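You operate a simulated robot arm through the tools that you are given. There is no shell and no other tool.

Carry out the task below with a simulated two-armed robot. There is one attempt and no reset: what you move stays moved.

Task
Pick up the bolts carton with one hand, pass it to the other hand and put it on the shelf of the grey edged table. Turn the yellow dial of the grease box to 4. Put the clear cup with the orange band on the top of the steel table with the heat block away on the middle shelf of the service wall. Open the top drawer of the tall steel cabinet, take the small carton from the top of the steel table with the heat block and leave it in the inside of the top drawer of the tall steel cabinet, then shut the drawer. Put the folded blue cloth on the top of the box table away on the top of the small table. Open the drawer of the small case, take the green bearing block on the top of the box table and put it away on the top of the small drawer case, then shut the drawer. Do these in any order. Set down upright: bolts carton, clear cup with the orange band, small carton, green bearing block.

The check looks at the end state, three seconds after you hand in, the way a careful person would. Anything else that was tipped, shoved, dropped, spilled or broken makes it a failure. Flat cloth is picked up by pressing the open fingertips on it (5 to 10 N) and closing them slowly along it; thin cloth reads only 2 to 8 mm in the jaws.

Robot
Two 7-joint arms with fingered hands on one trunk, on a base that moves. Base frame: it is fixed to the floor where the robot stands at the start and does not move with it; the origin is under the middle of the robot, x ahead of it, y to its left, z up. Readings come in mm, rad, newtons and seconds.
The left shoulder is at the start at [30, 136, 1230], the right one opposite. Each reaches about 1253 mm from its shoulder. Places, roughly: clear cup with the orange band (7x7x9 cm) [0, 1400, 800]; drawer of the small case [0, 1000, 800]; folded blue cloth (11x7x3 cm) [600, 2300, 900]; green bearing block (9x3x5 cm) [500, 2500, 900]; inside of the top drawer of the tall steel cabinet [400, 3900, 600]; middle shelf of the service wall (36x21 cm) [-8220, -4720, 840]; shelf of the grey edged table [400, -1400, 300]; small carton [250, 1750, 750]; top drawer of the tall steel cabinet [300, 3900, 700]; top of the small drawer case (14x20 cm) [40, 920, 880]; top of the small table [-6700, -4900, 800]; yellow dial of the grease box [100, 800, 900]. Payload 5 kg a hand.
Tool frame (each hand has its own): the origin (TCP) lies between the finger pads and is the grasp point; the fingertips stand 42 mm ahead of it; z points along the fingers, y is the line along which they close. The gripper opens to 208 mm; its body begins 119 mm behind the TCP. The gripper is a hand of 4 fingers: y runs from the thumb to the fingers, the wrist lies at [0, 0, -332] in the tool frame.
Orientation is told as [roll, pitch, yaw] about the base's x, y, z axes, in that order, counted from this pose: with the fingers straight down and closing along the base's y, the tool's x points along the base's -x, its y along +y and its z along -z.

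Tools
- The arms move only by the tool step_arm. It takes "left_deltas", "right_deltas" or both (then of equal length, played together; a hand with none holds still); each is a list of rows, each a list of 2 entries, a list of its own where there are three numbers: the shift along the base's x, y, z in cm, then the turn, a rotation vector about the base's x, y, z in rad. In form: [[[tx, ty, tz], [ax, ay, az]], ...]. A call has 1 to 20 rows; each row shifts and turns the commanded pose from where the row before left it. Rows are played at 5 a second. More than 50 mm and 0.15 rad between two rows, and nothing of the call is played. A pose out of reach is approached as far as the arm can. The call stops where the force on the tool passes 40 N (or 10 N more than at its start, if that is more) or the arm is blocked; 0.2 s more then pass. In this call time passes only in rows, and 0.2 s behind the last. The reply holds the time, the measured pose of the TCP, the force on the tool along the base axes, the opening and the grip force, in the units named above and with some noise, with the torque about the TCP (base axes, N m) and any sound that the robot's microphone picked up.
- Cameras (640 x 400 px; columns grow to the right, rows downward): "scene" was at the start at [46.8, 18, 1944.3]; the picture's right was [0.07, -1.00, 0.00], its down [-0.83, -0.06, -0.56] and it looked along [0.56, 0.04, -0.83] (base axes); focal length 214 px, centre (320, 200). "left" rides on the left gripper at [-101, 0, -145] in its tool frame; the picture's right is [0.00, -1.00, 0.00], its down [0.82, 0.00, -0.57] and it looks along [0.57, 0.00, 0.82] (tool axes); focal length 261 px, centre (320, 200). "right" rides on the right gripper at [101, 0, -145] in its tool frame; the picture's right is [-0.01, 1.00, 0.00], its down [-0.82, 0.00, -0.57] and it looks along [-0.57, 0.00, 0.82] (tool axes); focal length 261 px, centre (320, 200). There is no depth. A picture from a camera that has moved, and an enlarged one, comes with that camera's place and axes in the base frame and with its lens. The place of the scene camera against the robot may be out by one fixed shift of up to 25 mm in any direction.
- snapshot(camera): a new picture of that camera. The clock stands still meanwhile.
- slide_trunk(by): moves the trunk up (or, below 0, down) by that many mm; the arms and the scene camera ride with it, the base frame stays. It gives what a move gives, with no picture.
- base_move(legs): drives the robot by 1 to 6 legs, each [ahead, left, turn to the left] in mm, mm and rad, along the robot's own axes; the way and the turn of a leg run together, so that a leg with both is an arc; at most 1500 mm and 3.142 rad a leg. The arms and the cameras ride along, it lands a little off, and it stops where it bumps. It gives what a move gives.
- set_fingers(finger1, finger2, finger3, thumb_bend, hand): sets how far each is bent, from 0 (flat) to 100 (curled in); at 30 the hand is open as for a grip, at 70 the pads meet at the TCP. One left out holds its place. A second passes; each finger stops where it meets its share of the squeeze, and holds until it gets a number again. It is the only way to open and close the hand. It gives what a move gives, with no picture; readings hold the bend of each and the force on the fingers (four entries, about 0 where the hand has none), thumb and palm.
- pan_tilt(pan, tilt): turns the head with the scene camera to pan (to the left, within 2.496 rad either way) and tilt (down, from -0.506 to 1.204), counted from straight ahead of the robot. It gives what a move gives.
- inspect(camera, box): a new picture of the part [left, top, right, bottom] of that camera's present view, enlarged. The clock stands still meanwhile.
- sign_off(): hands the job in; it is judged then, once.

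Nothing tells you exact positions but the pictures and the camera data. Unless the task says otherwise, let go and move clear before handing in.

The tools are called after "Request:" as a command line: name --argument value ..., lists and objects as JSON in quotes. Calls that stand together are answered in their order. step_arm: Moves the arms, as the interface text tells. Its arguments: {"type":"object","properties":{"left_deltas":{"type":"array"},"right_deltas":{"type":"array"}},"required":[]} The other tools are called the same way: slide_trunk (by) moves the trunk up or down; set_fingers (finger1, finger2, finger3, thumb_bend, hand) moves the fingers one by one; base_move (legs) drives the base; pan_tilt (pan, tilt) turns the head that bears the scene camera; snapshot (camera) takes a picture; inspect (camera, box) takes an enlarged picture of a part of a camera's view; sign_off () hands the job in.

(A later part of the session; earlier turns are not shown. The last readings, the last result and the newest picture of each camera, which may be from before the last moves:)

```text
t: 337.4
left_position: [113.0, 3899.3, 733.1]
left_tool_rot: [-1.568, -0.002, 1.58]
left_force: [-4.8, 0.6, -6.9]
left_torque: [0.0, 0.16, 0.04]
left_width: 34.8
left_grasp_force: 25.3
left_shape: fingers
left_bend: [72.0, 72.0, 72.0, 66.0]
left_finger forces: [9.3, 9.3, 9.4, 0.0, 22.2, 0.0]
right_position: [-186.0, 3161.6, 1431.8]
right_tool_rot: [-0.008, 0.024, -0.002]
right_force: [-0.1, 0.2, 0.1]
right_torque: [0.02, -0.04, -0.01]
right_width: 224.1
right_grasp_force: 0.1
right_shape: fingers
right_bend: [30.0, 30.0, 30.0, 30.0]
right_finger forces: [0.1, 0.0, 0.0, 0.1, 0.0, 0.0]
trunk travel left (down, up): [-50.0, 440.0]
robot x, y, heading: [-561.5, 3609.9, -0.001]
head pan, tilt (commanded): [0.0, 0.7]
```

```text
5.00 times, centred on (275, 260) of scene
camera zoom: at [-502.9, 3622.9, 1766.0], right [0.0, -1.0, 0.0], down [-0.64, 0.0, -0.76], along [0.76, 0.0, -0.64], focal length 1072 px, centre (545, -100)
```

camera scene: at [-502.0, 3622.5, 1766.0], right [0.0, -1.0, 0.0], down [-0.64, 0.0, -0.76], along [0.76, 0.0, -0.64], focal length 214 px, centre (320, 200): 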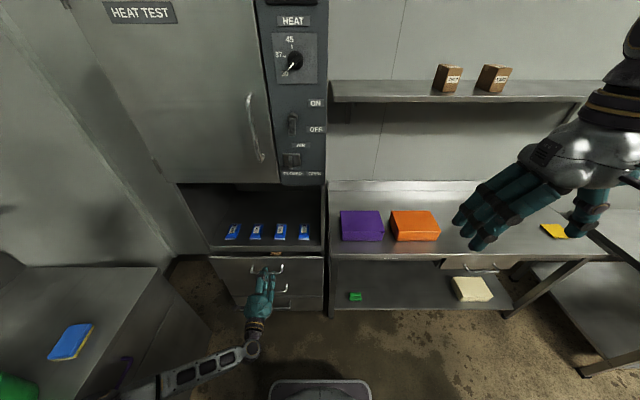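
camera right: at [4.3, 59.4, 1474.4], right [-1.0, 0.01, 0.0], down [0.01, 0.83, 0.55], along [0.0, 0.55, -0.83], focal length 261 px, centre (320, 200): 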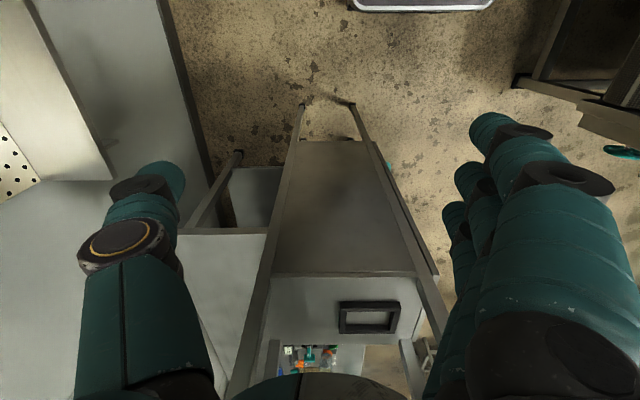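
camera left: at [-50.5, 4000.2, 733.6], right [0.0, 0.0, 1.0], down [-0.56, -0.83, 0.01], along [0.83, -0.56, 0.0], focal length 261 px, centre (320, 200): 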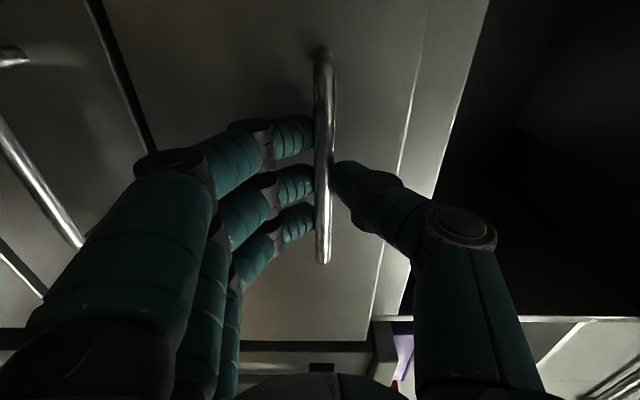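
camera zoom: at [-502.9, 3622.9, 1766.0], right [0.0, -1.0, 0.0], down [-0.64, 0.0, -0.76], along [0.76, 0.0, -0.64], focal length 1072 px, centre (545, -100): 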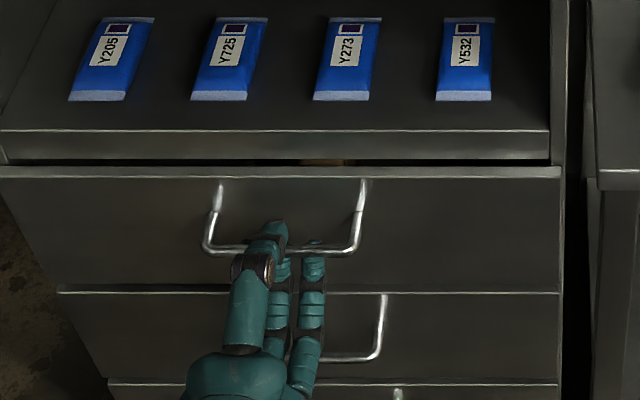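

Request:
step_arm --left_deltas '[[[0.4, 0, 0], [0, 0, 0]], [[0.4, 0, 0], [0, 0, 0]], [[0.4, 0, 0], [0, 0, 0]], [[0.3, 0, 0], [0, 0, 0]]]'

Request:
inspect --camera "scene" --box '[220, 220, 330, 300]'

```text
t: 338.4
left_position: [128.4, 3901.1, 733.6]
left_tool_rot: [-1.569, -0.002, 1.581]
left_force: [0.9, -0.2, 2.0]
left_torque: [0.01, 0.0, 0.0]
left_width: 23.8
left_grasp_force: 0.4
left_shape: fingers
left_bend: [73.0, 72.0, 74.0, 73.0]
left_finger forces: [0.1, 0.1, 0.1, 0.1, 0.1, 0.0]
right_position: [-185.9, 3162.4, 1431.2]
right_tool_rot: [-0.01, 0.025, -0.002]
right_force: [-0.4, 0.0, 0.7]
right_torque: [-0.01, -0.02, 0.0]
right_width: 224.1
right_grasp_force: 0.0
right_shape: fingers
right_bend: [30.0, 30.0, 30.0, 30.0]
right_finger forces: [0.1, 0.1, 0.0, 0.0, 0.0, 0.0]
trunk travel left (down, up): [-50.0, 440.0]
robot x, y, heading: [-570.6, 3612.2, 0.001]
head pan, tilt (commanded): [0.0, 0.7]
```

```text
5.00 times, centred on (275, 260) of scene
camera zoom: at [-503.0, 3622.6, 1766.1], right [0.0, -1.0, 0.0], down [-0.64, 0.0, -0.77], along [0.77, 0.0, -0.64], focal length 1072 px, centre (545, -100)
```

zoom: 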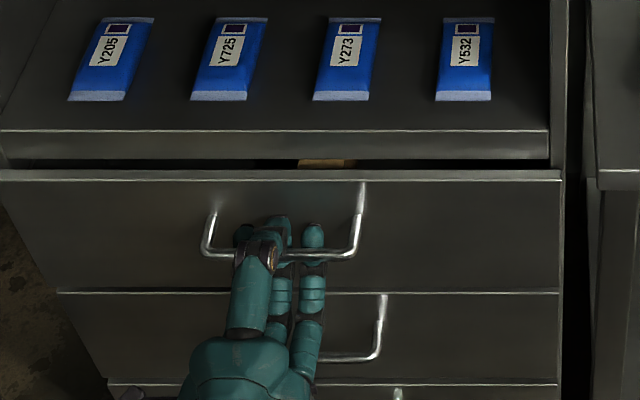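

It reached the stop, but then my fingers slipped past the bar and nudged it back a few millimetres. I reopen, back up slightly, regrip at the tips, and push the last few millimetres.

Request:
set_fingers --hand "left" --finger1 40 --finger2 40 --finger3 40 --thumb_bend 40

Request:
step_arm --left_deltas '[[[-1.5, 0, 0], [0, 0, 0]], [[-1.2, 0, 0], [0, 0, 0]]]'

Request:
snapshot --camera "left"

Request:
inspect --camera "scene" --box '[220, 220, 330, 300]'

```text
t: 339.4
left_position: [128.2, 3901.2, 733.1]
left_tool_rot: [-1.571, 0.0, 1.58]
left_force: [-12.5, 2.3, 2.9]
left_torque: [0.2, 1.0, -0.32]
left_width: 172.4
left_grasp_force: 5.7
left_shape: fingers
left_bend: [40.0, 40.0, 40.0, 40.0]
left_finger forces: [0.0, 0.3, 11.6, 0.0, 0.1, 0.0]
right_position: [-187.1, 3162.5, 1432.3]
right_tool_rot: [-0.01, 0.024, -0.001]
right_force: [0.3, 0.8, 0.6]
right_torque: [-0.02, -0.04, 0.0]
right_width: 224.0
right_grasp_force: 0.1
right_shape: fingers
right_bend: [30.0, 30.0, 30.0, 30.0]
right_finger forces: [0.0, 0.0, 0.1, 0.0, 0.0, 0.0]
trunk travel left (down, up): [-50.0, 440.0]
robot x, y, heading: [-560.8, 3610.3, 0.001]
head pan, tilt (commanded): [0.0, 0.7]
```

```text
t: 340.0
left_position: [100.9, 3900.9, 732.9]
left_tool_rot: [-1.568, -0.002, 1.582]
left_force: [0.6, -0.1, -0.6]
left_torque: [0.0, 0.01, 0.02]
left_width: 172.1
left_grasp_force: 0.0
left_shape: fingers
left_bend: [40.0, 40.0, 40.0, 40.0]
left_finger forces: [0.1, 0.0, 0.0, 0.0, 0.1, 0.0]
right_position: [-185.2, 3161.5, 1431.9]
right_tool_rot: [-0.009, 0.024, -0.004]
right_force: [0.8, 0.2, -0.5]
right_torque: [0.01, 0.01, 0.01]
right_width: 224.0
right_grasp_force: 0.1
right_shape: fingers
right_bend: [30.0, 30.0, 30.0, 30.0]
right_finger forces: [0.0, 0.0, 0.1, 0.0, 0.0, 0.1]
trunk travel left (down, up): [-50.0, 440.0]
robot x, y, heading: [-563.8, 3610.8, 0.004]
head pan, tilt (commanded): [0.0, 0.7]
```

```text
taken
camera left: at [-44.7, 4000.3, 734.2], right [0.0, 0.0, 1.0], down [-0.56, -0.83, 0.0], along [0.83, -0.56, 0.0], focal length 261 px, centre (320, 200)
```

left: 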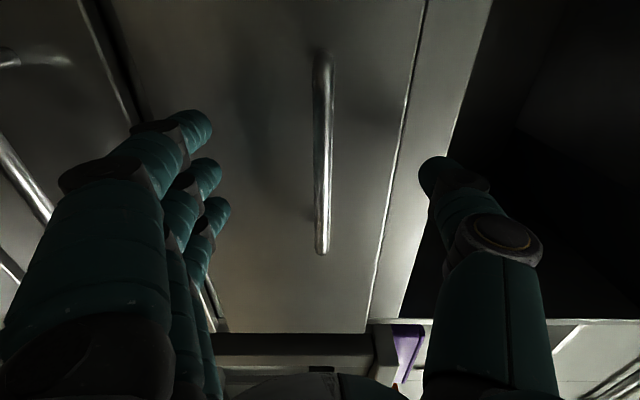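

```text
5.00 times, centred on (275, 260) of scene
camera zoom: at [-502.5, 3622.6, 1766.1], right [0.0, -1.0, 0.0], down [-0.64, 0.0, -0.76], along [0.76, 0.0, -0.64], focal length 1072 px, centre (545, -100)
```

zoom: 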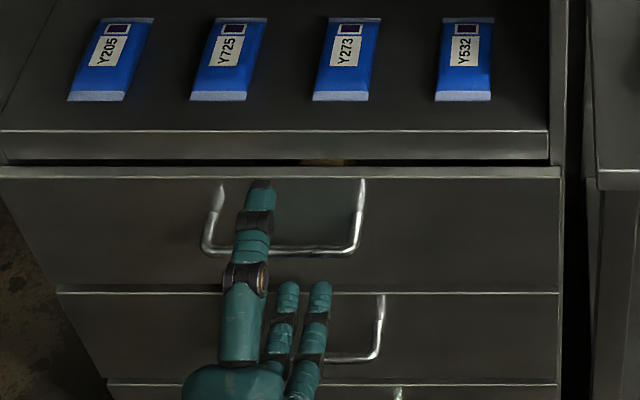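

The drawer now appears fully closed again (opening the fingers pushed it in). I confirm by pressing the panel lightly with the fingertips.

Request:
set_fingers --hand "left" --finger1 42 --finger2 42 --finger3 42 --thumb_bend 60

Request:
step_arm --left_deltas '[[[1.2, 0, 0], [0, 0, 0]], [[1.2, 0, 0], [0, 0, 0]], [[0.8, 0, 0], [0, 0, 0]], [[0.5, 0, 0], [0, 0, 0]], [[0.4, 0, 0], [0, 0, 0]]]'

Request:
inspect --camera "scene" --box '[220, 220, 330, 300]'

```text
t: 341.0
left_position: [100.8, 3901.4, 733.3]
left_tool_rot: [-1.568, -0.001, 1.581]
left_force: [0.1, -0.1, 0.7]
left_torque: [-0.02, -0.01, 0.0]
left_width: 116.6
left_grasp_force: 0.0
left_shape: fingers
left_bend: [42.0, 42.0, 42.0, 60.0]
left_finger forces: [0.0, 0.0, 0.0, 0.0, 0.0, 0.0]
right_position: [-186.7, 3162.7, 1432.1]
right_tool_rot: [-0.009, 0.025, -0.002]
right_force: [-0.1, -0.6, 0.1]
right_torque: [-0.02, -0.01, 0.0]
right_width: 223.9
right_grasp_force: 0.0
right_shape: fingers
right_bend: [30.0, 30.0, 30.0, 30.0]
right_finger forces: [0.0, 0.0, 0.1, 0.0, 0.0, 0.1]
trunk travel left (down, up): [-50.0, 440.0]
robot x, y, heading: [-564.9, 3611.4, 0.001]
head pan, tilt (commanded): [0.0, 0.7]
```

```text
t: 341.7
left_position: [124.4, 3900.9, 731.2]
left_tool_rot: [-1.564, -0.002, 1.583]
left_force: [-27.0, -0.3, 4.4]
left_torque: [-0.05, -1.6, -0.22]
left_width: 117.8
left_grasp_force: 13.8
left_shape: fingers
left_bend: [42.0, 42.0, 42.0, 60.0]
left_finger forces: [0.0, 0.1, 0.1, 0.0, 27.7, 0.1]
right_position: [-185.8, 3162.1, 1431.4]
right_tool_rot: [-0.009, 0.025, 0.0]
right_force: [1.0, -0.5, -0.6]
right_torque: [-0.01, 0.23, 0.01]
right_width: 224.1
right_grasp_force: 0.1
right_shape: fingers
right_bend: [30.0, 30.0, 30.0, 30.0]
right_finger forces: [0.1, 0.0, 0.1, 0.1, 0.1, 0.1]
trunk travel left (down, up): [-50.0, 440.0]
robot x, y, heading: [-564.0, 3609.3, 0.001]
head pan, tilt (commanded): [0.0, 0.7]
stopped in row 3 (left hand): the force on the tool passed its limit at 50 N (the readings are from after the stop); the commanded pose is now the measured one
```

```text
5.00 times, centred on (275, 260) of scene
camera zoom: at [-504.1, 3622.6, 1766.1], right [0.0, -1.0, 0.0], down [-0.64, 0.0, -0.77], along [0.77, 0.0, -0.64], focal length 1072 px, centre (545, -100)
```

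zoom: 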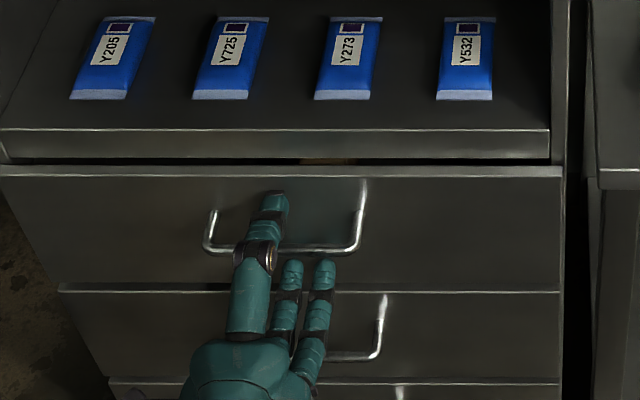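

The panel resists firmly — the drawer is shut. I withdraw and restore the arm posture.

Request:
step_arm --left_deltas '[[[-1.5, 0, 0], [0, 0, 0]], [[-2, 0, 0], [0, 0, 0]]]'

Request:
base_move --legs '[[-150, 0, 0]]'

Request:
slide_trunk --by 200

Request:
inspect --camera "scene" --box '[200, 200, 360, 320]'

```text
t: 342.3
left_position: [92.8, 3900.9, 732.0]
left_tool_rot: [-1.568, -0.001, 1.581]
left_force: [-0.2, 0.6, 0.0]
left_torque: [-0.03, 0.05, -0.02]
left_width: 116.1
left_grasp_force: 0.0
left_shape: fingers
left_bend: [42.0, 42.0, 42.0, 60.0]
left_finger forces: [0.1, 0.1, 0.1, 0.0, 0.0, 0.0]
right_position: [-185.2, 3161.7, 1431.7]
right_tool_rot: [-0.009, 0.025, -0.001]
right_force: [-0.8, 0.8, 0.2]
right_torque: [0.01, -0.04, 0.01]
right_width: 224.0
right_grasp_force: 0.0
right_shape: fingers
right_bend: [30.0, 30.0, 30.0, 30.0]
right_finger forces: [0.1, 0.0, 0.0, 0.0, 0.1, 0.0]
trunk travel left (down, up): [-50.0, 440.0]
robot x, y, heading: [-565.0, 3608.7, 0.002]
head pan, tilt (commanded): [0.0, 0.7]
```

```text
t: 343.7
left_position: [-61.4, 3902.5, 732.5]
left_tool_rot: [-1.566, 0.001, 1.583]
left_force: [-1.5, -0.6, -0.4]
left_torque: [0.01, 0.08, 0.0]
left_width: 116.4
left_grasp_force: 0.0
left_shape: fingers
left_bend: [42.0, 42.0, 42.0, 60.0]
left_finger forces: [0.1, 0.0, 0.1, 0.0, 0.0, 0.0]
right_position: [-338.9, 3162.1, 1432.9]
right_tool_rot: [-0.007, 0.024, -0.001]
right_force: [-2.4, -0.4, 1.1]
right_torque: [0.05, -0.29, 0.02]
right_width: 224.0
right_grasp_force: 0.0
right_shape: fingers
right_bend: [30.0, 30.0, 30.0, 30.0]
right_finger forces: [0.0, 0.0, 0.0, 0.0, 0.0, 0.0]
trunk travel left (down, up): [-50.0, 440.0]
robot x, y, heading: [-713.3, 3610.3, -0.002]
head pan, tilt (commanded): [0.0, 0.7]
```

```text
t: 345.9
left_position: [-59.5, 3901.4, 931.0]
left_tool_rot: [-1.565, -0.001, 1.585]
left_force: [-0.2, 0.4, -0.2]
left_torque: [0.01, 0.03, 0.0]
left_width: 116.4
left_grasp_force: 0.1
left_shape: fingers
left_bend: [42.0, 42.0, 42.0, 60.0]
left_finger forces: [0.1, 0.0, 0.1, 0.0, 0.1, 0.0]
right_position: [-336.2, 3162.1, 1631.1]
right_tool_rot: [-0.008, 0.024, 0.001]
right_force: [-1.0, -0.3, -0.3]
right_torque: [-0.01, 0.01, 0.0]
right_width: 224.1
right_grasp_force: 0.0
right_shape: fingers
right_bend: [30.0, 30.0, 30.0, 30.0]
right_finger forces: [0.0, 0.0, 0.0, 0.1, 0.1, 0.0]
trunk travel left (down, up): [-250.0, 240.0]
robot x, y, heading: [-716.4, 3607.7, 0.006]
head pan, tilt (commanded): [0.0, 0.7]
```

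```text
3.33 times, centred on (280, 260) of scene
camera zoom: at [-653.8, 3622.4, 1965.8], right [0.0, -1.0, 0.0], down [-0.64, 0.0, -0.76], along [0.76, 0.0, -0.64], focal length 715 px, centre (453, 0)
```

zoom: 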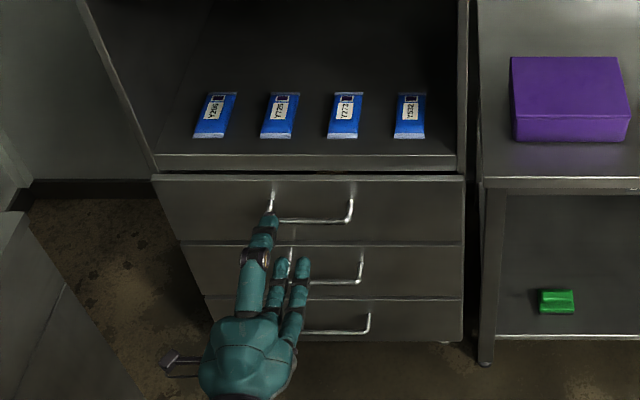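

The small carton task is complete. Before grasping the cup, I look toward the far service wall to see how much clearance its middle shelf has.

Request:
pan_tilt --pan -2.3 --tilt 0.2

Request:
snapshot --camera "scene"

Request:
inspect --camera "scene" --box '[240, 130, 400, 230]'

```text
t: 348.0
left_position: [-58.7, 3902.0, 931.0]
left_tool_rot: [-1.568, 0.001, 1.583]
left_force: [0.3, 1.0, -0.1]
left_torque: [-0.01, 0.01, -0.01]
left_width: 116.1
left_grasp_force: 0.1
left_shape: fingers
left_bend: [42.0, 42.0, 42.0, 60.0]
left_finger forces: [0.1, 0.1, 0.1, 0.1, 0.0, 0.1]
right_position: [-337.2, 3161.5, 1632.7]
right_tool_rot: [-0.007, 0.026, -0.001]
right_force: [-0.8, 0.8, 0.4]
right_torque: [-0.02, 0.0, -0.02]
right_width: 224.0
right_grasp_force: 0.0
right_shape: fingers
right_bend: [30.0, 30.0, 30.0, 30.0]
right_finger forces: [0.0, 0.0, 0.1, 0.0, 0.1, 0.1]
trunk travel left (down, up): [-250.0, 240.0]
robot x, y, heading: [-713.6, 3610.8, 0.003]
head pan, tilt (commanded): [-2.3, 0.201]
```

```text
taken
camera scene: at [-800.7, 3552.4, 2011.5], right [-0.75, 0.66, 0.0], down [0.13, 0.15, -0.98], along [-0.65, -0.73, -0.2], focal length 214 px, centre (320, 200)
```

scene: 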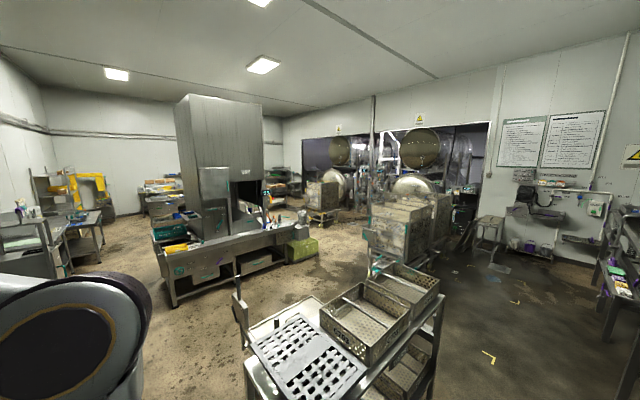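

```text
4.00 times, centred on (320, 180) of scene
camera zoom: at [-800.7, 3552.4, 2011.5], right [-0.75, 0.66, 0.0], down [0.13, 0.15, -0.98], along [-0.65, -0.73, -0.2], focal length 858 px, centre (320, 280)
```

zoom: 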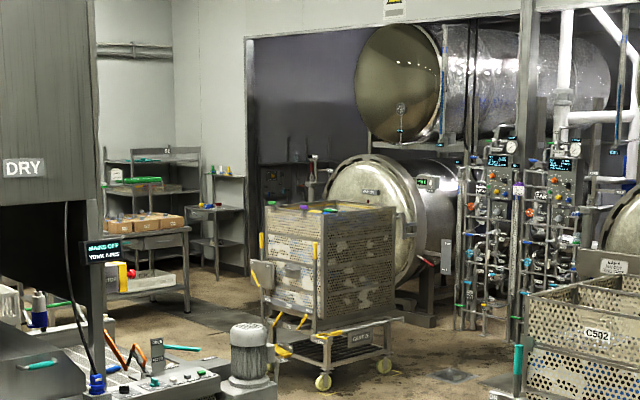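

I zoom further at the predicted spots of the small table and the service wall.

Request:
inspect --camera "scene" --box '[270, 160, 334, 200]'

Request:
inspect --camera "scene" --box '[304, 165, 336, 185]'

```text
10.00 times, centred on (302, 180) of scene
camera zoom: at [-800.7, 3552.4, 2011.5], right [-0.75, 0.66, 0.0], down [0.13, 0.15, -0.98], along [-0.65, -0.73, -0.2], focal length 2145 px, centre (500, 400)
```

zoom: 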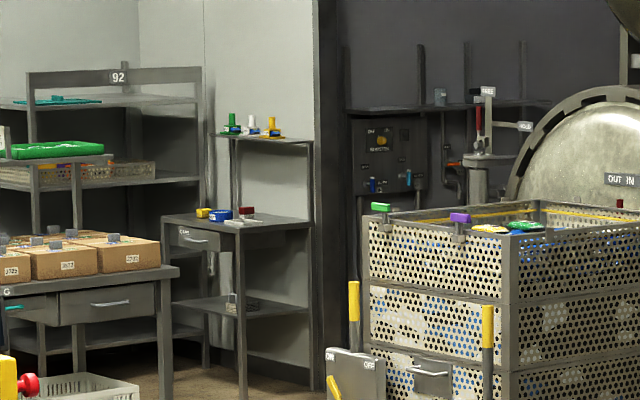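

```text
16.00 times, centred on (320, 175) of scene
camera zoom: at [-800.7, 3552.4, 2011.5], right [-0.75, 0.66, 0.0], down [0.13, 0.15, -0.98], along [-0.65, -0.73, -0.2], focal length 3432 px, centre (320, 600)
```

zoom: 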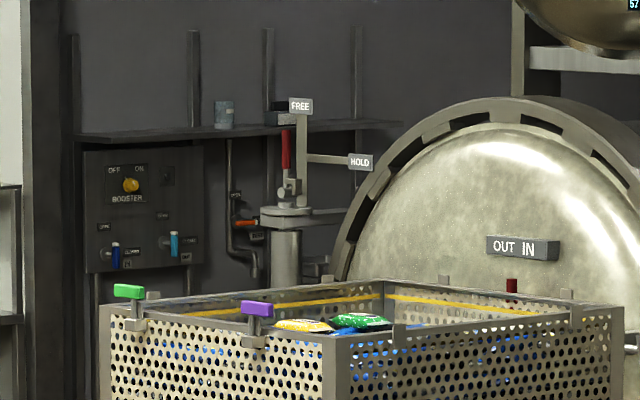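

The service wall's middle shelf (z≈840) has ~45 cm up to the shelf above, so I'll hold the cup with the hand pitched 45° forward-down. First the cloth with the right hand. I reset the left hand to that 45° pose.

Request:
step_arm --left_deltas '[[[-0.5, 0, 1.5], [0.131, 0, 0]], [[-0.5, 0, 1.5], [0.131, 0, 0]], [[-0.5, 0, 1.5], [0.131, 0, 0]], [[-0.5, 0, 1.5], [0.131, 0, 0]], [[-0.5, 0, 1.5], [0.131, 0, 0]], [[-0.5, 0, 1.5], [0.131, 0, 0]], [[-0.5, 0, 1.5], [0.131, 0, 0]], [[-0.5, 0, 1.5], [0.131, 0, 0]], [[-0.5, 0, 1.5], [0.131, 0, 0]], [[-0.5, 0, 1.5], [0.131, 0, 0]], [[-0.5, 0, 1.5], [0.131, 0, 0]], [[-0.5, 0, 1.5], [0.131, 0, 0]]]'

Request:
step_arm --left_deltas '[[[-0.5, 0, 1.5], [0, 0.131, 0]], [[-0.5, 0, 1.5], [0, 0.131, 0]], [[-0.5, 0, 1.5], [0, 0.131, 0]], [[-0.5, 0, 1.5], [0, 0.131, 0]], [[-0.5, 0, 1.5], [0, 0.131, 0]], [[-0.5, 0, 1.5], [0, 0.131, 0]]]'

Request:
set_fingers --hand "left" --finger1 30 --finger2 30 --finger3 30 --thumb_bend 30

Request:
pan_tilt --pan 0.0 --tilt 0.8

Request:
snapshot --camera "scene"

```text
t: 350.6
left_position: [-119.0, 3902.1, 1111.6]
left_tool_rot: [2.776, -1.557, -2.772]
left_force: [0.0, 0.3, -1.0]
left_torque: [-0.04, 0.01, -0.01]
left_width: 116.5
left_grasp_force: 0.0
left_shape: fingers
left_bend: [42.0, 42.0, 42.0, 60.0]
left_finger forces: [0.0, 0.0, 0.0, 0.0, 0.2, 0.1]
right_position: [-336.4, 3160.7, 1632.9]
right_tool_rot: [-0.008, 0.025, -0.001]
right_force: [0.2, -0.4, 0.2]
right_torque: [0.03, 0.02, 0.0]
right_width: 224.3
right_grasp_force: 0.1
right_shape: fingers
right_bend: [30.0, 30.0, 30.0, 30.0]
right_finger forces: [0.0, 0.0, 0.0, 0.0, 0.1, 0.1]
trunk travel left (down, up): [-250.0, 240.0]
robot x, y, heading: [-713.3, 3605.5, 0.007]
head pan, tilt (commanded): [-2.3, 0.201]
```

```text
t: 352.0
left_position: [-96.0, 3923.2, 1164.5]
left_tool_rot: [0.007, -0.796, -0.004]
left_force: [-0.3, -0.3, -0.3]
left_torque: [0.11, -0.1, 0.13]
left_width: 116.5
left_grasp_force: 0.1
left_shape: fingers
left_bend: [42.0, 42.0, 42.0, 60.0]
left_finger forces: [0.0, 0.1, 0.0, 0.1, 0.0, 0.1]
left hand out of reach, approached as far as the arm can: row 1, 2, 3, 4
right_position: [-337.7, 3159.1, 1631.5]
right_tool_rot: [-0.008, 0.024, 0.0]
right_force: [-0.8, -0.7, -0.4]
right_torque: [0.2, -0.05, 0.04]
right_width: 224.1
right_grasp_force: 0.1
right_shape: fingers
right_bend: [30.0, 30.0, 30.0, 30.0]
right_finger forces: [0.0, 0.0, 0.0, 0.1, 0.0, 0.0]
trunk travel left (down, up): [-250.0, 240.0]
robot x, y, heading: [-711.6, 3608.8, 0.004]
head pan, tilt (commanded): [-2.3, 0.201]
```

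```text
t: 353.0
left_position: [-95.3, 3925.2, 1163.4]
left_tool_rot: [0.007, -0.797, -0.002]
left_force: [-0.8, 0.6, 0.6]
left_torque: [0.03, -0.01, 0.03]
left_width: 223.1
left_grasp_force: 0.1
left_shape: fingers
left_bend: [30.0, 30.0, 30.0, 30.0]
left_finger forces: [0.0, 0.0, 0.1, 0.1, 0.0, 0.1]
right_position: [-337.6, 3161.3, 1631.3]
right_tool_rot: [-0.009, 0.024, 0.001]
right_force: [0.3, 0.4, -0.3]
right_torque: [0.08, 0.03, -0.02]
right_width: 223.7
right_grasp_force: 0.1
right_shape: fingers
right_bend: [30.0, 30.0, 30.0, 30.0]
right_finger forces: [0.0, 0.0, 0.0, 0.0, 0.0, 0.0]
trunk travel left (down, up): [-250.0, 240.0]
robot x, y, heading: [-714.8, 3611.9, 0.003]
head pan, tilt (commanded): [-2.3, 0.201]
```

```text
t: 355.1
left_position: [-95.0, 3925.7, 1165.6]
left_tool_rot: [0.008, -0.798, -0.004]
left_force: [0.9, 0.5, 0.6]
left_torque: [0.02, 0.0, 0.0]
left_width: 223.0
left_grasp_force: 0.1
left_shape: fingers
left_bend: [30.0, 30.0, 30.0, 30.0]
left_finger forces: [0.0, 0.0, 0.0, 0.0, 0.0, 0.1]
right_position: [-337.6, 3162.7, 1631.9]
right_tool_rot: [-0.009, 0.025, 0.0]
right_force: [0.0, -0.7, 1.2]
right_torque: [-0.01, -0.02, 0.04]
right_width: 223.9
right_grasp_force: 0.0
right_shape: fingers
right_bend: [30.0, 30.0, 30.0, 30.0]
right_finger forces: [0.1, 0.1, 0.1, 0.0, 0.0, 0.0]
trunk travel left (down, up): [-250.0, 240.0]
robot x, y, heading: [-714.8, 3607.3, 0.007]
head pan, tilt (commanded): [0.0, 0.799]
```

```text
taken
camera scene: at [-658.2, 3622.3, 1957.8], right [0.0, -1.0, 0.0], down [-0.72, 0.0, -0.7], along [0.7, 0.0, -0.72], focal length 214 px, centre (320, 200)
```

scene: 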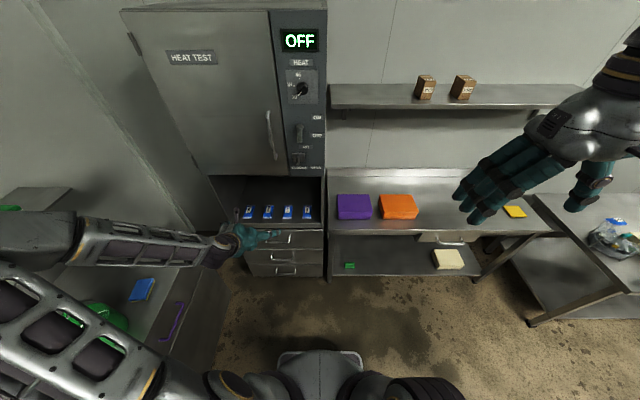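

I bring the right hand down and inward, then drive to the box table for the cloth.

Request:
step_arm --right_deltas '[[[0.5, 2.1, -4.1], [0, -0.002, 0]], [[0.5, 2.1, -4.1], [0, -0.002, 0]], [[0.5, 2.1, -4.1], [0, -0.002, 0]], [[0.5, 2.1, -4.1], [0, -0.002, 0]], [[0.5, 2.1, -4.1], [0, -0.002, 0]], [[0.5, 2.1, -4.1], [0, -0.002, 0]], [[0.5, 2.1, -4.1], [0, -0.002, 0]], [[0.5, 2.1, -4.1], [0, -0.002, 0]], [[0.5, 2.1, -4.1], [0, -0.002, 0]], [[0.5, 2.1, -4.1], [0, -0.002, 0]], [[0.5, 2.1, -4.1], [0, 0, 0]], [[0.5, 2.1, -4.1], [0, 0, 0]], [[0.5, 2.1, -4.1], [0, 0, 0]], [[0.5, 2.1, -4.1], [0, 0, 0]]]'

Request:
base_move --legs '[[115, 0, 0], [0, -1215, 0]]'

Request:
snapshot --camera "scene"

```text
t: 358.1
left_position: [-93.4, 3926.5, 1163.2]
left_tool_rot: [0.006, -0.795, -0.003]
left_force: [1.0, 0.6, -0.2]
left_torque: [-0.06, 0.08, -0.01]
left_width: 223.5
left_grasp_force: 0.2
left_shape: fingers
left_bend: [30.0, 30.0, 30.0, 30.0]
left_finger forces: [0.1, 0.1, 0.1, 0.0, 0.1, 0.0]
right_position: [-264.4, 3457.5, 1056.7]
right_tool_rot: [-0.009, 0.005, -0.003]
right_force: [1.4, 0.5, 0.8]
right_torque: [-0.08, 0.09, 0.02]
right_width: 223.9
right_grasp_force: 0.1
right_shape: fingers
right_bend: [30.0, 30.0, 30.0, 30.0]
right_finger forces: [0.0, 0.0, 0.0, 0.0, 0.0, 0.0]
trunk travel left (down, up): [-250.0, 240.0]
robot x, y, heading: [-712.4, 3610.4, 0.001]
head pan, tilt (commanded): [0.0, 0.799]
```

```text
t: 365.1
left_position: [25.4, 2707.4, 1163.6]
left_tool_rot: [0.007, -0.797, 0.001]
left_force: [0.3, -1.1, 0.1]
left_torque: [-0.02, -0.01, 0.02]
left_width: 223.4
left_grasp_force: 0.1
left_shape: fingers
left_bend: [30.0, 30.0, 30.0, 30.0]
left_finger forces: [0.1, 0.0, 0.0, 0.0, 0.1, 0.0]
right_position: [-143.7, 2237.8, 1057.1]
right_tool_rot: [-0.01, 0.006, 0.005]
right_force: [-1.0, -0.6, -0.4]
right_torque: [0.02, -0.03, 0.01]
right_width: 224.0
right_grasp_force: 0.1
right_shape: fingers
right_bend: [30.0, 30.0, 30.0, 30.0]
right_finger forces: [0.0, 0.1, 0.0, 0.0, 0.0, 0.0]
trunk travel left (down, up): [-250.0, 240.0]
robot x, y, heading: [-589.5, 2388.7, 0.01]
head pan, tilt (commanded): [0.0, 0.799]
```

```text
taken
camera scene: at [-536.8, 2401.1, 1957.8], right [0.01, -1.0, 0.0], down [-0.72, -0.01, -0.7], along [0.7, 0.01, -0.72], focal length 214 px, centre (320, 200)
```

scene: 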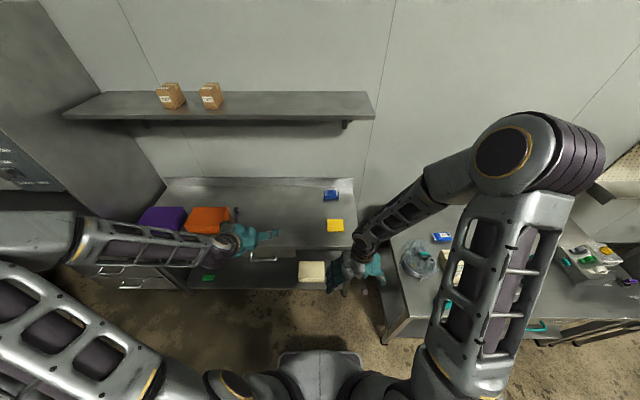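

I drive forward to the box table.

Request:
base_move --legs '[[320, 0, -0.01]]'

Request:
step_arm --right_deltas '[[[2, 0.5, -3.5], [0, 0, 0]], [[2, 0.5, -3.5], [0, 0, 0]], [[3, 1, -2], [0, 0, 0]], [[3.5, 1, -1], [0, 0, 0]], [[3.5, 1, -1], [0, 0, 0]], [[3.5, 1, 0], [0, 0, 0]]]'

Request:
snapshot --camera "right"

```text
t: 367.3
left_position: [351.7, 2704.0, 1165.0]
left_tool_rot: [0.008, -0.795, -0.008]
left_force: [0.4, 1.0, -0.4]
left_torque: [0.0, 0.06, 0.0]
left_width: 223.4
left_grasp_force: 0.1
left_shape: fingers
left_bend: [30.0, 30.0, 30.0, 30.0]
left_finger forces: [0.0, 0.1, 0.0, 0.1, 0.0, 0.0]
right_position: [177.9, 2235.7, 1058.7]
right_tool_rot: [-0.009, 0.004, -0.003]
right_force: [0.5, -0.1, -0.6]
right_torque: [-0.01, 0.09, -0.01]
right_width: 224.0
right_grasp_force: 0.2
right_shape: fingers
right_bend: [30.0, 30.0, 30.0, 30.0]
right_finger forces: [0.1, 0.0, 0.0, 0.1, 0.0, 0.0]
trunk travel left (down, up): [-250.0, 240.0]
robot x, y, heading: [-270.3, 2387.6, 0.001]
head pan, tilt (commanded): [0.0, 0.799]
```

```text
t: 368.7
left_position: [351.8, 2702.7, 1162.6]
left_tool_rot: [0.006, -0.795, -0.007]
left_force: [0.5, -0.7, -1.0]
left_torque: [0.01, 0.05, 0.0]
left_width: 223.3
left_grasp_force: 0.1
left_shape: fingers
left_bend: [30.0, 30.0, 30.0, 30.0]
left_finger forces: [0.0, 0.0, 0.0, 0.1, 0.0, 0.0]
right_position: [353.2, 2284.5, 947.1]
right_tool_rot: [-0.01, 0.006, -0.003]
right_force: [-0.1, -0.2, -0.3]
right_torque: [0.05, 0.07, 0.03]
right_width: 224.1
right_grasp_force: 0.0
right_shape: fingers
right_bend: [30.0, 30.0, 30.0, 30.0]
right_finger forces: [0.0, 0.0, 0.0, 0.0, 0.0, 0.1]
trunk travel left (down, up): [-250.0, 240.0]
robot x, y, heading: [-269.3, 2392.4, -0.003]
head pan, tilt (commanded): [0.0, 0.799]
```

```text
taken
camera right: at [254.5, 2287.3, 1093.4], right [0.01, 1.0, -0.01], down [0.82, 0.0, 0.57], along [0.57, -0.01, -0.82], focal length 261 px, centre (320, 200)
```

right: 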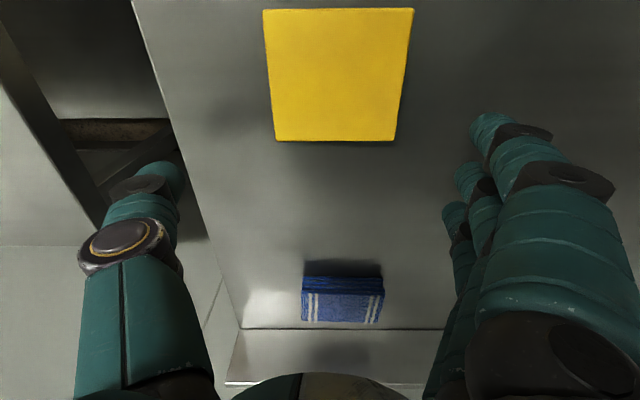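

The cloth is centred at ≈[575, 2314], its top at z≈888. I slide the right hand forward over it, below the wall shelf.

Request:
step_arm --right_deltas '[[[4.4, 0.6, 0.3], [0, 0, 0]], [[4.4, 0.6, 0], [0, 0, 0]], [[4.4, 0.6, 0], [0, 0, 0]], [[4.4, 0.6, 0], [0, 0, 0]], [[4.4, 0.6, 0], [0, 0, 0]]]'

Request:
snapshot --camera "right"

```text
t: 369.9
left_position: [350.9, 2703.8, 1163.3]
left_tool_rot: [0.007, -0.797, -0.006]
left_force: [0.0, -0.8, 0.5]
left_torque: [0.0, -0.01, -0.04]
left_width: 223.2
left_grasp_force: 0.2
left_shape: fingers
left_bend: [30.0, 30.0, 30.0, 30.0]
left_finger forces: [0.0, 0.1, 0.1, 0.1, 0.1, 0.0]
right_position: [573.3, 2315.9, 951.9]
right_tool_rot: [-0.01, 0.006, -0.003]
right_force: [0.9, 0.1, -0.8]
right_torque: [0.02, 0.08, -0.01]
right_width: 224.0
right_grasp_force: 0.0
right_shape: fingers
right_bend: [30.0, 30.0, 30.0, 30.0]
right_finger forces: [0.1, 0.0, 0.0, 0.0, 0.0, 0.1]
trunk travel left (down, up): [-250.0, 240.0]
robot x, y, heading: [-270.8, 2388.4, -0.002]
head pan, tilt (commanded): [0.0, 0.799]
```

```text
taken
camera right: at [474.7, 2318.4, 1096.9], right [0.01, 1.0, -0.01], down [0.82, 0.0, 0.57], along [0.57, -0.01, -0.82], focal length 261 px, centre (320, 200)
```

right: 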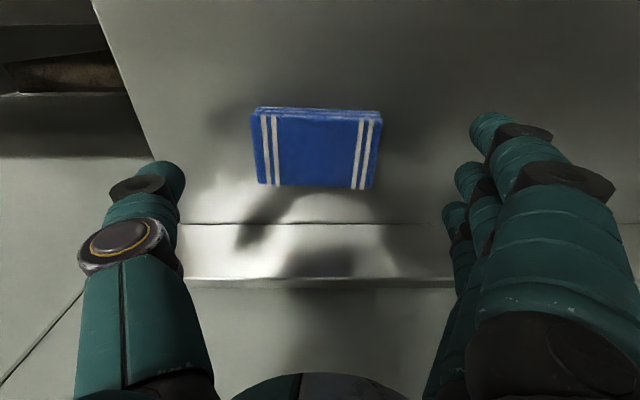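

Well centred. I lower so the fingertips reach the cloth's mid-height, then close slowly.

Request:
step_arm --right_deltas '[[[0, 0, -1.5], [0, 0, 0]], [[0, 0, -1.3], [0, 0, 0]], [[0, 0, -1], [0, 0, 0]]]'

Request:
set_fingers --hand "right" --finger1 48 --finger2 48 --finger3 48 --thumb_bend 48

Request:
snapshot --camera "right"

```text
t: 370.7
left_position: [350.8, 2704.3, 1164.4]
left_tool_rot: [0.008, -0.795, -0.007]
left_force: [-0.1, -0.5, 0.2]
left_torque: [0.0, 0.01, 0.0]
left_width: 223.3
left_grasp_force: 0.0
left_shape: fingers
left_bend: [30.0, 30.0, 30.0, 30.0]
left_finger forces: [0.1, 0.0, 0.1, 0.0, 0.0, 0.1]
right_position: [573.9, 2315.3, 912.3]
right_tool_rot: [-0.009, 0.004, -0.005]
right_force: [-0.3, 0.4, 0.0]
right_torque: [0.0, 0.05, 0.01]
right_width: 224.1
right_grasp_force: 0.1
right_shape: fingers
right_bend: [30.0, 30.0, 30.0, 30.0]
right_finger forces: [0.1, 0.0, 0.0, 0.0, 0.1, 0.0]
trunk travel left (down, up): [-250.0, 240.0]
robot x, y, heading: [-272.4, 2390.9, 0.001]
head pan, tilt (commanded): [0.0, 0.799]
```

```text
t: 371.7
left_position: [350.2, 2704.5, 1164.2]
left_tool_rot: [0.007, -0.796, -0.007]
left_force: [-0.4, 0.8, 0.1]
left_torque: [-0.01, 0.02, 0.02]
left_width: 223.4
left_grasp_force: 0.0
left_shape: fingers
left_bend: [30.0, 30.0, 30.0, 30.0]
left_finger forces: [0.1, 0.0, 0.1, 0.0, 0.1, 0.0]
right_position: [572.8, 2314.9, 913.3]
right_tool_rot: [-0.01, 0.005, -0.003]
right_force: [-0.6, -0.4, -0.6]
right_torque: [0.0, -0.04, 0.01]
right_width: 132.1
right_grasp_force: 0.1
right_shape: fingers
right_bend: [48.0, 48.0, 48.0, 48.0]
right_finger forces: [0.1, 0.0, 0.1, 0.1, 0.1, 0.0]
trunk travel left (down, up): [-250.0, 240.0]
robot x, y, heading: [-272.9, 2388.5, -0.001]
head pan, tilt (commanded): [0.0, 0.799]
```

```text
taken
camera right: at [473.7, 2318.0, 1059.1], right [0.01, 1.0, -0.01], down [0.82, 0.0, 0.57], along [0.57, -0.01, -0.82], focal length 261 px, centre (320, 200)
```

right: 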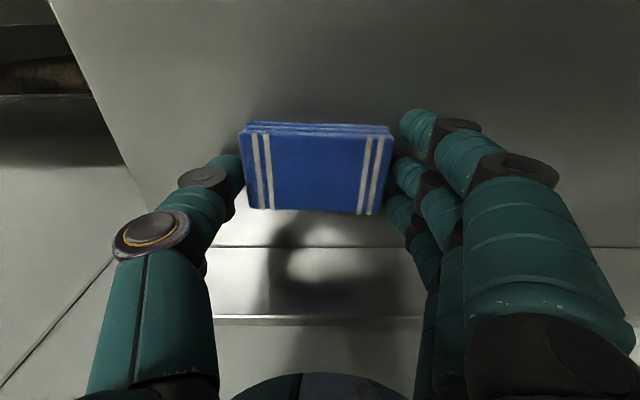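

Fingers are at the cloth's ends. I close gently further.

Request:
set_fingers --hand "right" --finger1 54 --finger2 54 --finger3 54 --thumb_bend 54

Request:
set_fingers --hand "right" --finger1 60 --finger2 60 --finger3 60 --thumb_bend 60

Request:
snapshot --camera "right"

```text
t: 372.7
left_position: [350.4, 2705.3, 1163.7]
left_tool_rot: [0.008, -0.797, -0.007]
left_force: [-0.3, 0.3, -0.6]
left_torque: [0.0, 0.0, 0.0]
left_width: 223.6
left_grasp_force: 0.1
left_shape: fingers
left_bend: [30.0, 30.0, 30.0, 30.0]
left_finger forces: [0.0, 0.0, 0.0, 0.1, 0.0, 0.0]
right_position: [572.8, 2315.7, 913.1]
right_tool_rot: [-0.009, 0.004, -0.003]
right_force: [0.2, 2.0, 1.5]
right_torque: [0.1, -0.06, 0.01]
right_width: 117.3
right_grasp_force: 21.7
right_shape: fingers
right_bend: [52.0, 50.0, 53.0, 51.0]
right_finger forces: [15.2, 6.4, 10.9, 0.0, 11.1, 0.1]
trunk travel left (down, up): [-250.0, 240.0]
robot x, y, heading: [-269.6, 2389.5, 0.001]
head pan, tilt (commanded): [0.0, 0.799]
```

```text
t: 373.7
left_position: [350.0, 2703.2, 1165.5]
left_tool_rot: [0.008, -0.795, -0.007]
left_force: [-0.1, -0.3, 0.6]
left_torque: [0.0, 0.01, 0.01]
left_width: 223.5
left_grasp_force: 0.0
left_shape: fingers
left_bend: [30.0, 30.0, 30.0, 30.0]
left_finger forces: [0.1, 0.0, 0.1, 0.0, 0.1, 0.0]
right_position: [573.0, 2315.6, 913.8]
right_tool_rot: [-0.008, 0.006, -0.003]
right_force: [0.5, 0.9, 2.2]
right_torque: [-0.13, 0.14, 0.0]
right_width: 116.0
right_grasp_force: 49.2
right_shape: fingers
right_bend: [53.0, 50.0, 54.0, 54.0]
right_finger forces: [30.4, 9.4, 30.0, 0.0, 28.0, 0.0]
trunk travel left (down, up): [-250.0, 240.0]
robot x, y, heading: [-272.4, 2392.9, 0.003]
head pan, tilt (commanded): [0.0, 0.799]
```

```text
taken
camera right: at [473.6, 2318.0, 1059.2], right [0.01, 1.0, -0.01], down [0.82, 0.0, 0.57], along [0.57, -0.01, -0.82], focal length 261 px, centre (320, 200)
```

right: 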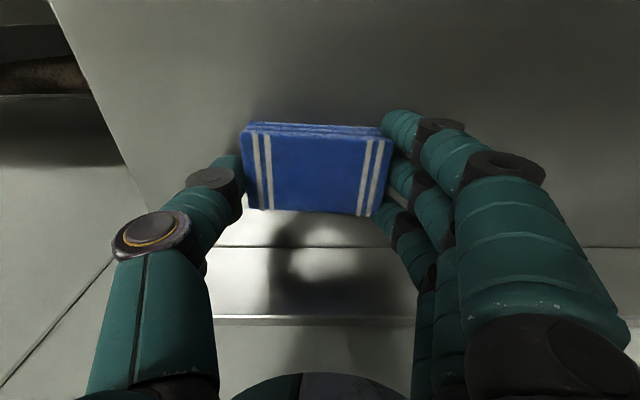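

A solid grip on the folded cloth. I lift slowly.

Request:
step_arm --right_deltas '[[[0, 0, 0.7], [0, 0, 0]], [[0, 0, 0.8], [0, 0, 0]], [[0, 0, 1], [0, 0, 0]]]'

Request:
snapshot --camera "right"

```text
t: 374.5
left_position: [349.7, 2703.9, 1164.6]
left_tool_rot: [0.007, -0.797, -0.008]
left_force: [-0.7, -0.4, 0.2]
left_torque: [-0.03, 0.02, 0.0]
left_width: 223.4
left_grasp_force: 0.2
left_shape: fingers
left_bend: [30.0, 30.0, 30.0, 30.0]
left_finger forces: [0.1, 0.0, 0.0, 0.0, 0.0, 0.0]
right_position: [571.0, 2315.1, 938.9]
right_tool_rot: [-0.008, 0.005, -0.005]
right_force: [-0.2, 0.5, -0.3]
right_torque: [-0.01, -0.06, -0.03]
right_width: 116.0
right_grasp_force: 49.2
right_shape: fingers
right_bend: [53.0, 50.0, 54.0, 54.0]
right_finger forces: [30.3, 9.3, 29.8, 0.0, 27.7, 0.0]
trunk travel left (down, up): [-250.0, 240.0]
robot x, y, heading: [-270.7, 2390.4, 0.001]
head pan, tilt (commanded): [0.0, 0.799]
```

```text
taken
camera right: at [472.7, 2317.6, 1083.8], right [0.01, 1.0, -0.01], down [0.82, 0.0, 0.57], along [0.57, -0.01, -0.82], focal length 261 px, centre (320, 200)
```

right: 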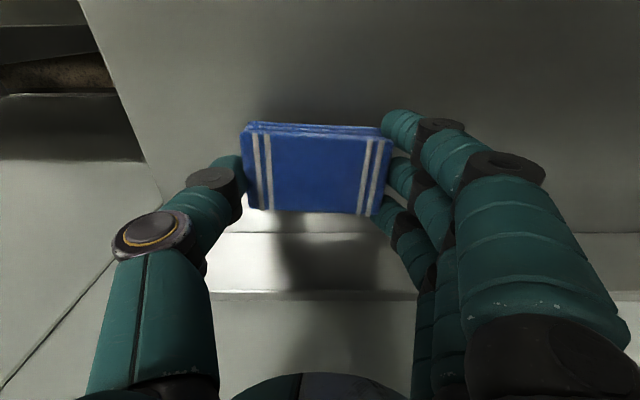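

The cloth is held. I back out from under the shelf, raise it, and drive to the cup.

Request:
step_arm --right_deltas '[[[-4.4, 0, 0.2], [0, 0, 0]], [[-4.4, 0, 0.2], [0, 0, 0]], [[-4.4, 0, 0.2], [0, 0, 0]], [[-4.4, 0, 0.2], [0, 0, 0]], [[-4.4, 0, 0.5], [0, 0, 0]], [[-3, 0, 3.5], [0, 0, 0]], [[-2, 0, 4], [0, 0, 0]], [[-1, 0, 4.5], [0, 0, 0]], [[0, 0, 4.5], [0, 0, 0]]]'

Request:
base_move --legs '[[-340, 0, 0], [0, -600, 0], [-140, -550, 0]]'

Request:
snapshot --camera "scene"

Request:
snapshot --camera "right"

```text
t: 376.5
left_position: [348.9, 2704.0, 1164.4]
left_tool_rot: [0.007, -0.799, -0.005]
left_force: [0.6, 0.5, -0.3]
left_torque: [0.02, -0.01, -0.01]
left_width: 223.2
left_grasp_force: 0.0
left_shape: fingers
left_bend: [30.0, 30.0, 30.0, 30.0]
left_finger forces: [0.0, 0.0, 0.0, 0.0, 0.1, 0.0]
right_position: [290.7, 2315.5, 1116.3]
right_tool_rot: [-0.009, 0.004, -0.003]
right_force: [-1.9, 0.1, -0.2]
right_torque: [-0.01, -0.12, 0.03]
right_width: 115.8
right_grasp_force: 66.1
right_shape: fingers
right_bend: [53.0, 50.0, 54.0, 54.0]
right_finger forces: [46.6, 9.3, 49.3, 0.0, 27.2, 0.1]
trunk travel left (down, up): [-250.0, 240.0]
robot x, y, heading: [-270.7, 2388.7, -0.003]
head pan, tilt (commanded): [0.0, 0.799]
```

```text
t: 384.5
left_position: [-139.2, 1552.8, 1165.1]
left_tool_rot: [0.006, -0.797, -0.019]
left_force: [-1.1, -0.9, 0.7]
left_torque: [0.09, 0.03, 0.04]
left_width: 223.1
left_grasp_force: 0.0
left_shape: fingers
left_bend: [30.0, 30.0, 30.0, 30.0]
left_finger forces: [0.1, 0.0, 0.0, 0.0, 0.0, 0.0]
right_position: [-201.2, 1164.5, 1116.2]
right_tool_rot: [-0.008, 0.005, -0.014]
right_force: [0.0, -0.5, 0.1]
right_torque: [0.06, -0.02, -0.02]
right_width: 115.7
right_grasp_force: 66.7
right_shape: fingers
right_bend: [53.0, 50.0, 54.0, 54.0]
right_finger forces: [46.9, 9.3, 49.3, 0.1, 27.3, 0.0]
trunk travel left (down, up): [-250.0, 240.0]
robot x, y, heading: [-762.6, 1248.1, -0.012]
head pan, tilt (commanded): [0.0, 0.799]
```

```text
taken
camera scene: at [-706.6, 1257.3, 1957.8], right [-0.01, -1.0, 0.0], down [-0.72, 0.01, -0.7], along [0.7, -0.01, -0.72], focal length 214 px, centre (320, 200)
```

scene: 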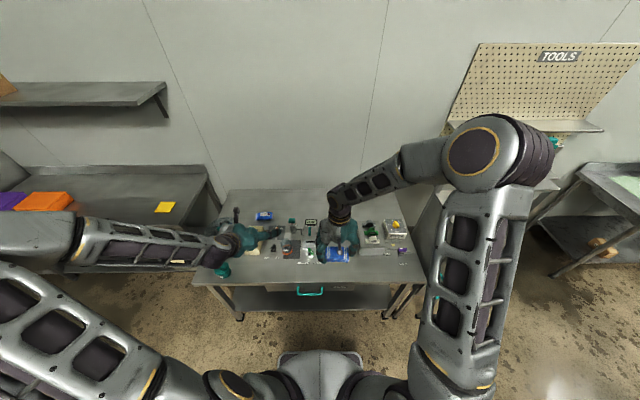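

```text
taken
camera right: at [-300.1, 1168.1, 1261.6], right [0.02, 1.0, -0.01], down [0.82, -0.01, 0.57], along [0.57, -0.02, -0.82], focal length 261 px, centre (320, 200)
```

right: 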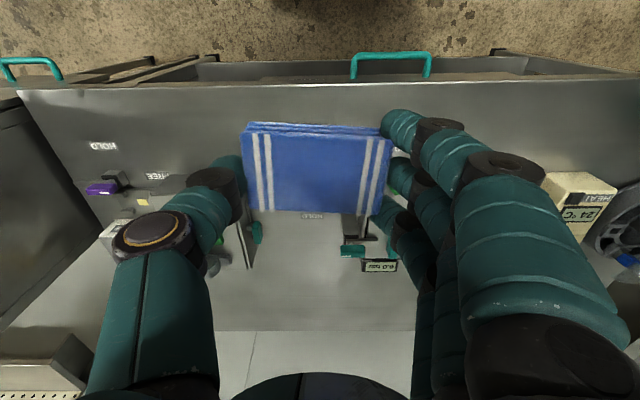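

The cloth is secure. I look at the cup through the left camera.

Request:
snapshot --camera "left"

```text
taken
camera left: at [-171.3, 1552.9, 1338.7], right [-0.01, -1.0, 0.0], down [-0.98, 0.01, -0.19], along [0.19, 0.0, -0.98], focal length 261 px, centre (320, 200)
```

left: 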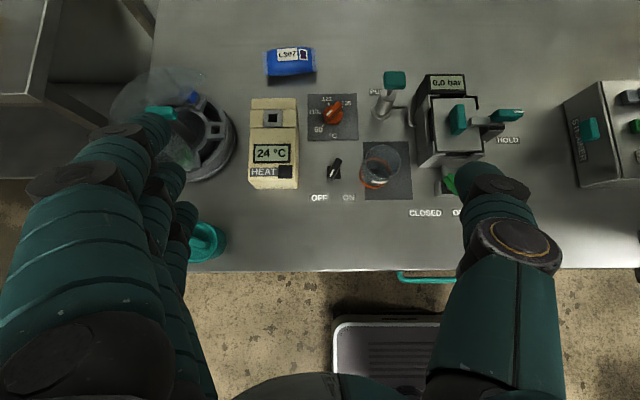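

Request:
inspect --camera "left" --box '[310, 110, 470, 220]'

```text
3.64 times, centred on (390, 165) of left
camera zoom: at [-171.3, 1552.9, 1338.7], right [-0.01, -1.0, 0.0], down [-0.98, 0.01, -0.19], along [0.19, 0.0, -0.98], focal length 948 px, centre (66, 327)
```

zoom: 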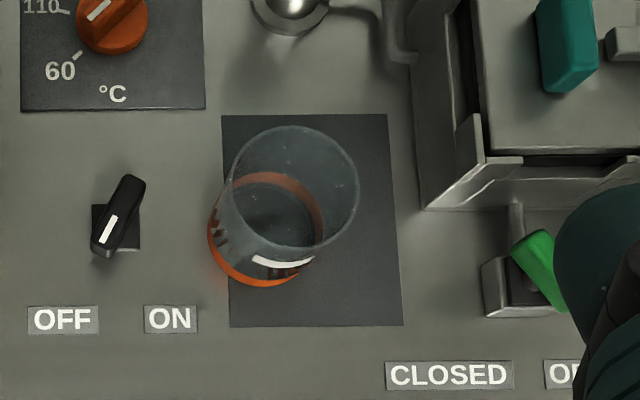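

The cup is centred at ≈[−13, 1437], radius ~35; a switch lies 36 mm to its left and the heat block 54 mm to its right. I set a narrow opening and move the left hand above it.

Request:
set_fingers --hand "left" --finger1 30 --finger2 52 --finger3 52 --thumb_bend 52

Request:
step_arm --left_deltas '[[[2.1, -2.3, -3.2], [0, 0, 0.005]], [[2.1, -2.3, -3.2], [0, 0, 0.005]], [[2.1, -2.3, -3.2], [0, 0, 0.005]], [[2.1, -2.3, -3.2], [0, 0, 0.004]], [[2.1, -2.3, -3.2], [0, 0, 0]]]'

Request:
snapshot --camera "left"

```text
t: 385.5
left_position: [-138.5, 1552.8, 1163.6]
left_tool_rot: [0.007, -0.797, -0.016]
left_force: [-0.4, 0.2, 0.0]
left_torque: [0.02, -0.01, 0.01]
left_width: 167.1
left_grasp_force: 0.1
left_shape: fingers
left_bend: [30.0, 52.0, 52.0, 52.0]
left_finger forces: [0.0, 0.1, 0.1, 0.0, 0.0, 0.0]
right_position: [-201.2, 1166.0, 1115.9]
right_tool_rot: [-0.01, 0.006, -0.013]
right_force: [-1.1, -0.2, 0.0]
right_torque: [0.03, 0.0, 0.03]
right_width: 115.9
right_grasp_force: 66.3
right_shape: fingers
right_bend: [53.0, 50.0, 54.0, 54.0]
right_finger forces: [46.8, 9.3, 49.3, 0.1, 27.3, 0.1]
trunk travel left (down, up): [-250.0, 240.0]
robot x, y, heading: [-760.7, 1248.8, -0.013]
head pan, tilt (commanded): [0.0, 0.799]
```

```text
t: 386.7
left_position: [-32.7, 1438.7, 1003.4]
left_tool_rot: [0.009, -0.796, 0.002]
left_force: [1.3, 0.2, 0.0]
left_torque: [-0.02, 0.11, -0.02]
left_width: 167.0
left_grasp_force: 0.0
left_shape: fingers
left_bend: [30.0, 52.0, 52.0, 52.0]
left_finger forces: [0.1, 0.1, 0.0, 0.0, 0.0, 0.1]
right_position: [-199.6, 1164.9, 1116.0]
right_tool_rot: [-0.007, 0.006, -0.012]
right_force: [1.2, -0.1, -0.9]
right_torque: [0.04, 0.12, -0.01]
right_width: 115.8
right_grasp_force: 66.4
right_shape: fingers
right_bend: [53.0, 50.0, 54.0, 54.0]
right_finger forces: [47.1, 9.4, 49.7, 0.1, 27.1, 0.1]
trunk travel left (down, up): [-250.0, 240.0]
robot x, y, heading: [-762.5, 1245.5, -0.008]
head pan, tilt (commanded): [0.0, 0.799]
```

```text
taken
camera left: at [-64.7, 1437.4, 1177.3], right [0.01, -1.0, 0.0], down [-0.98, -0.01, -0.19], along [0.19, 0.0, -0.98], focal length 261 px, centre (320, 200)
```

left: 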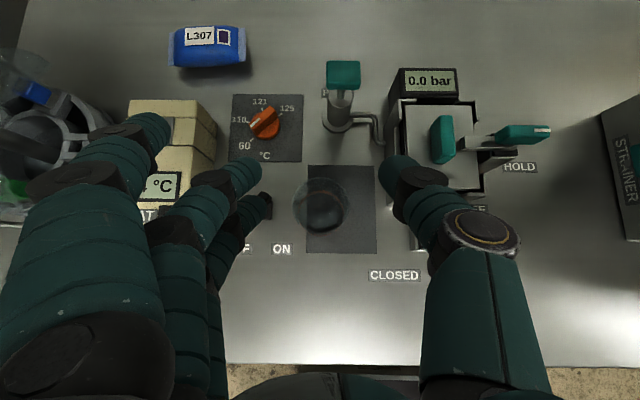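

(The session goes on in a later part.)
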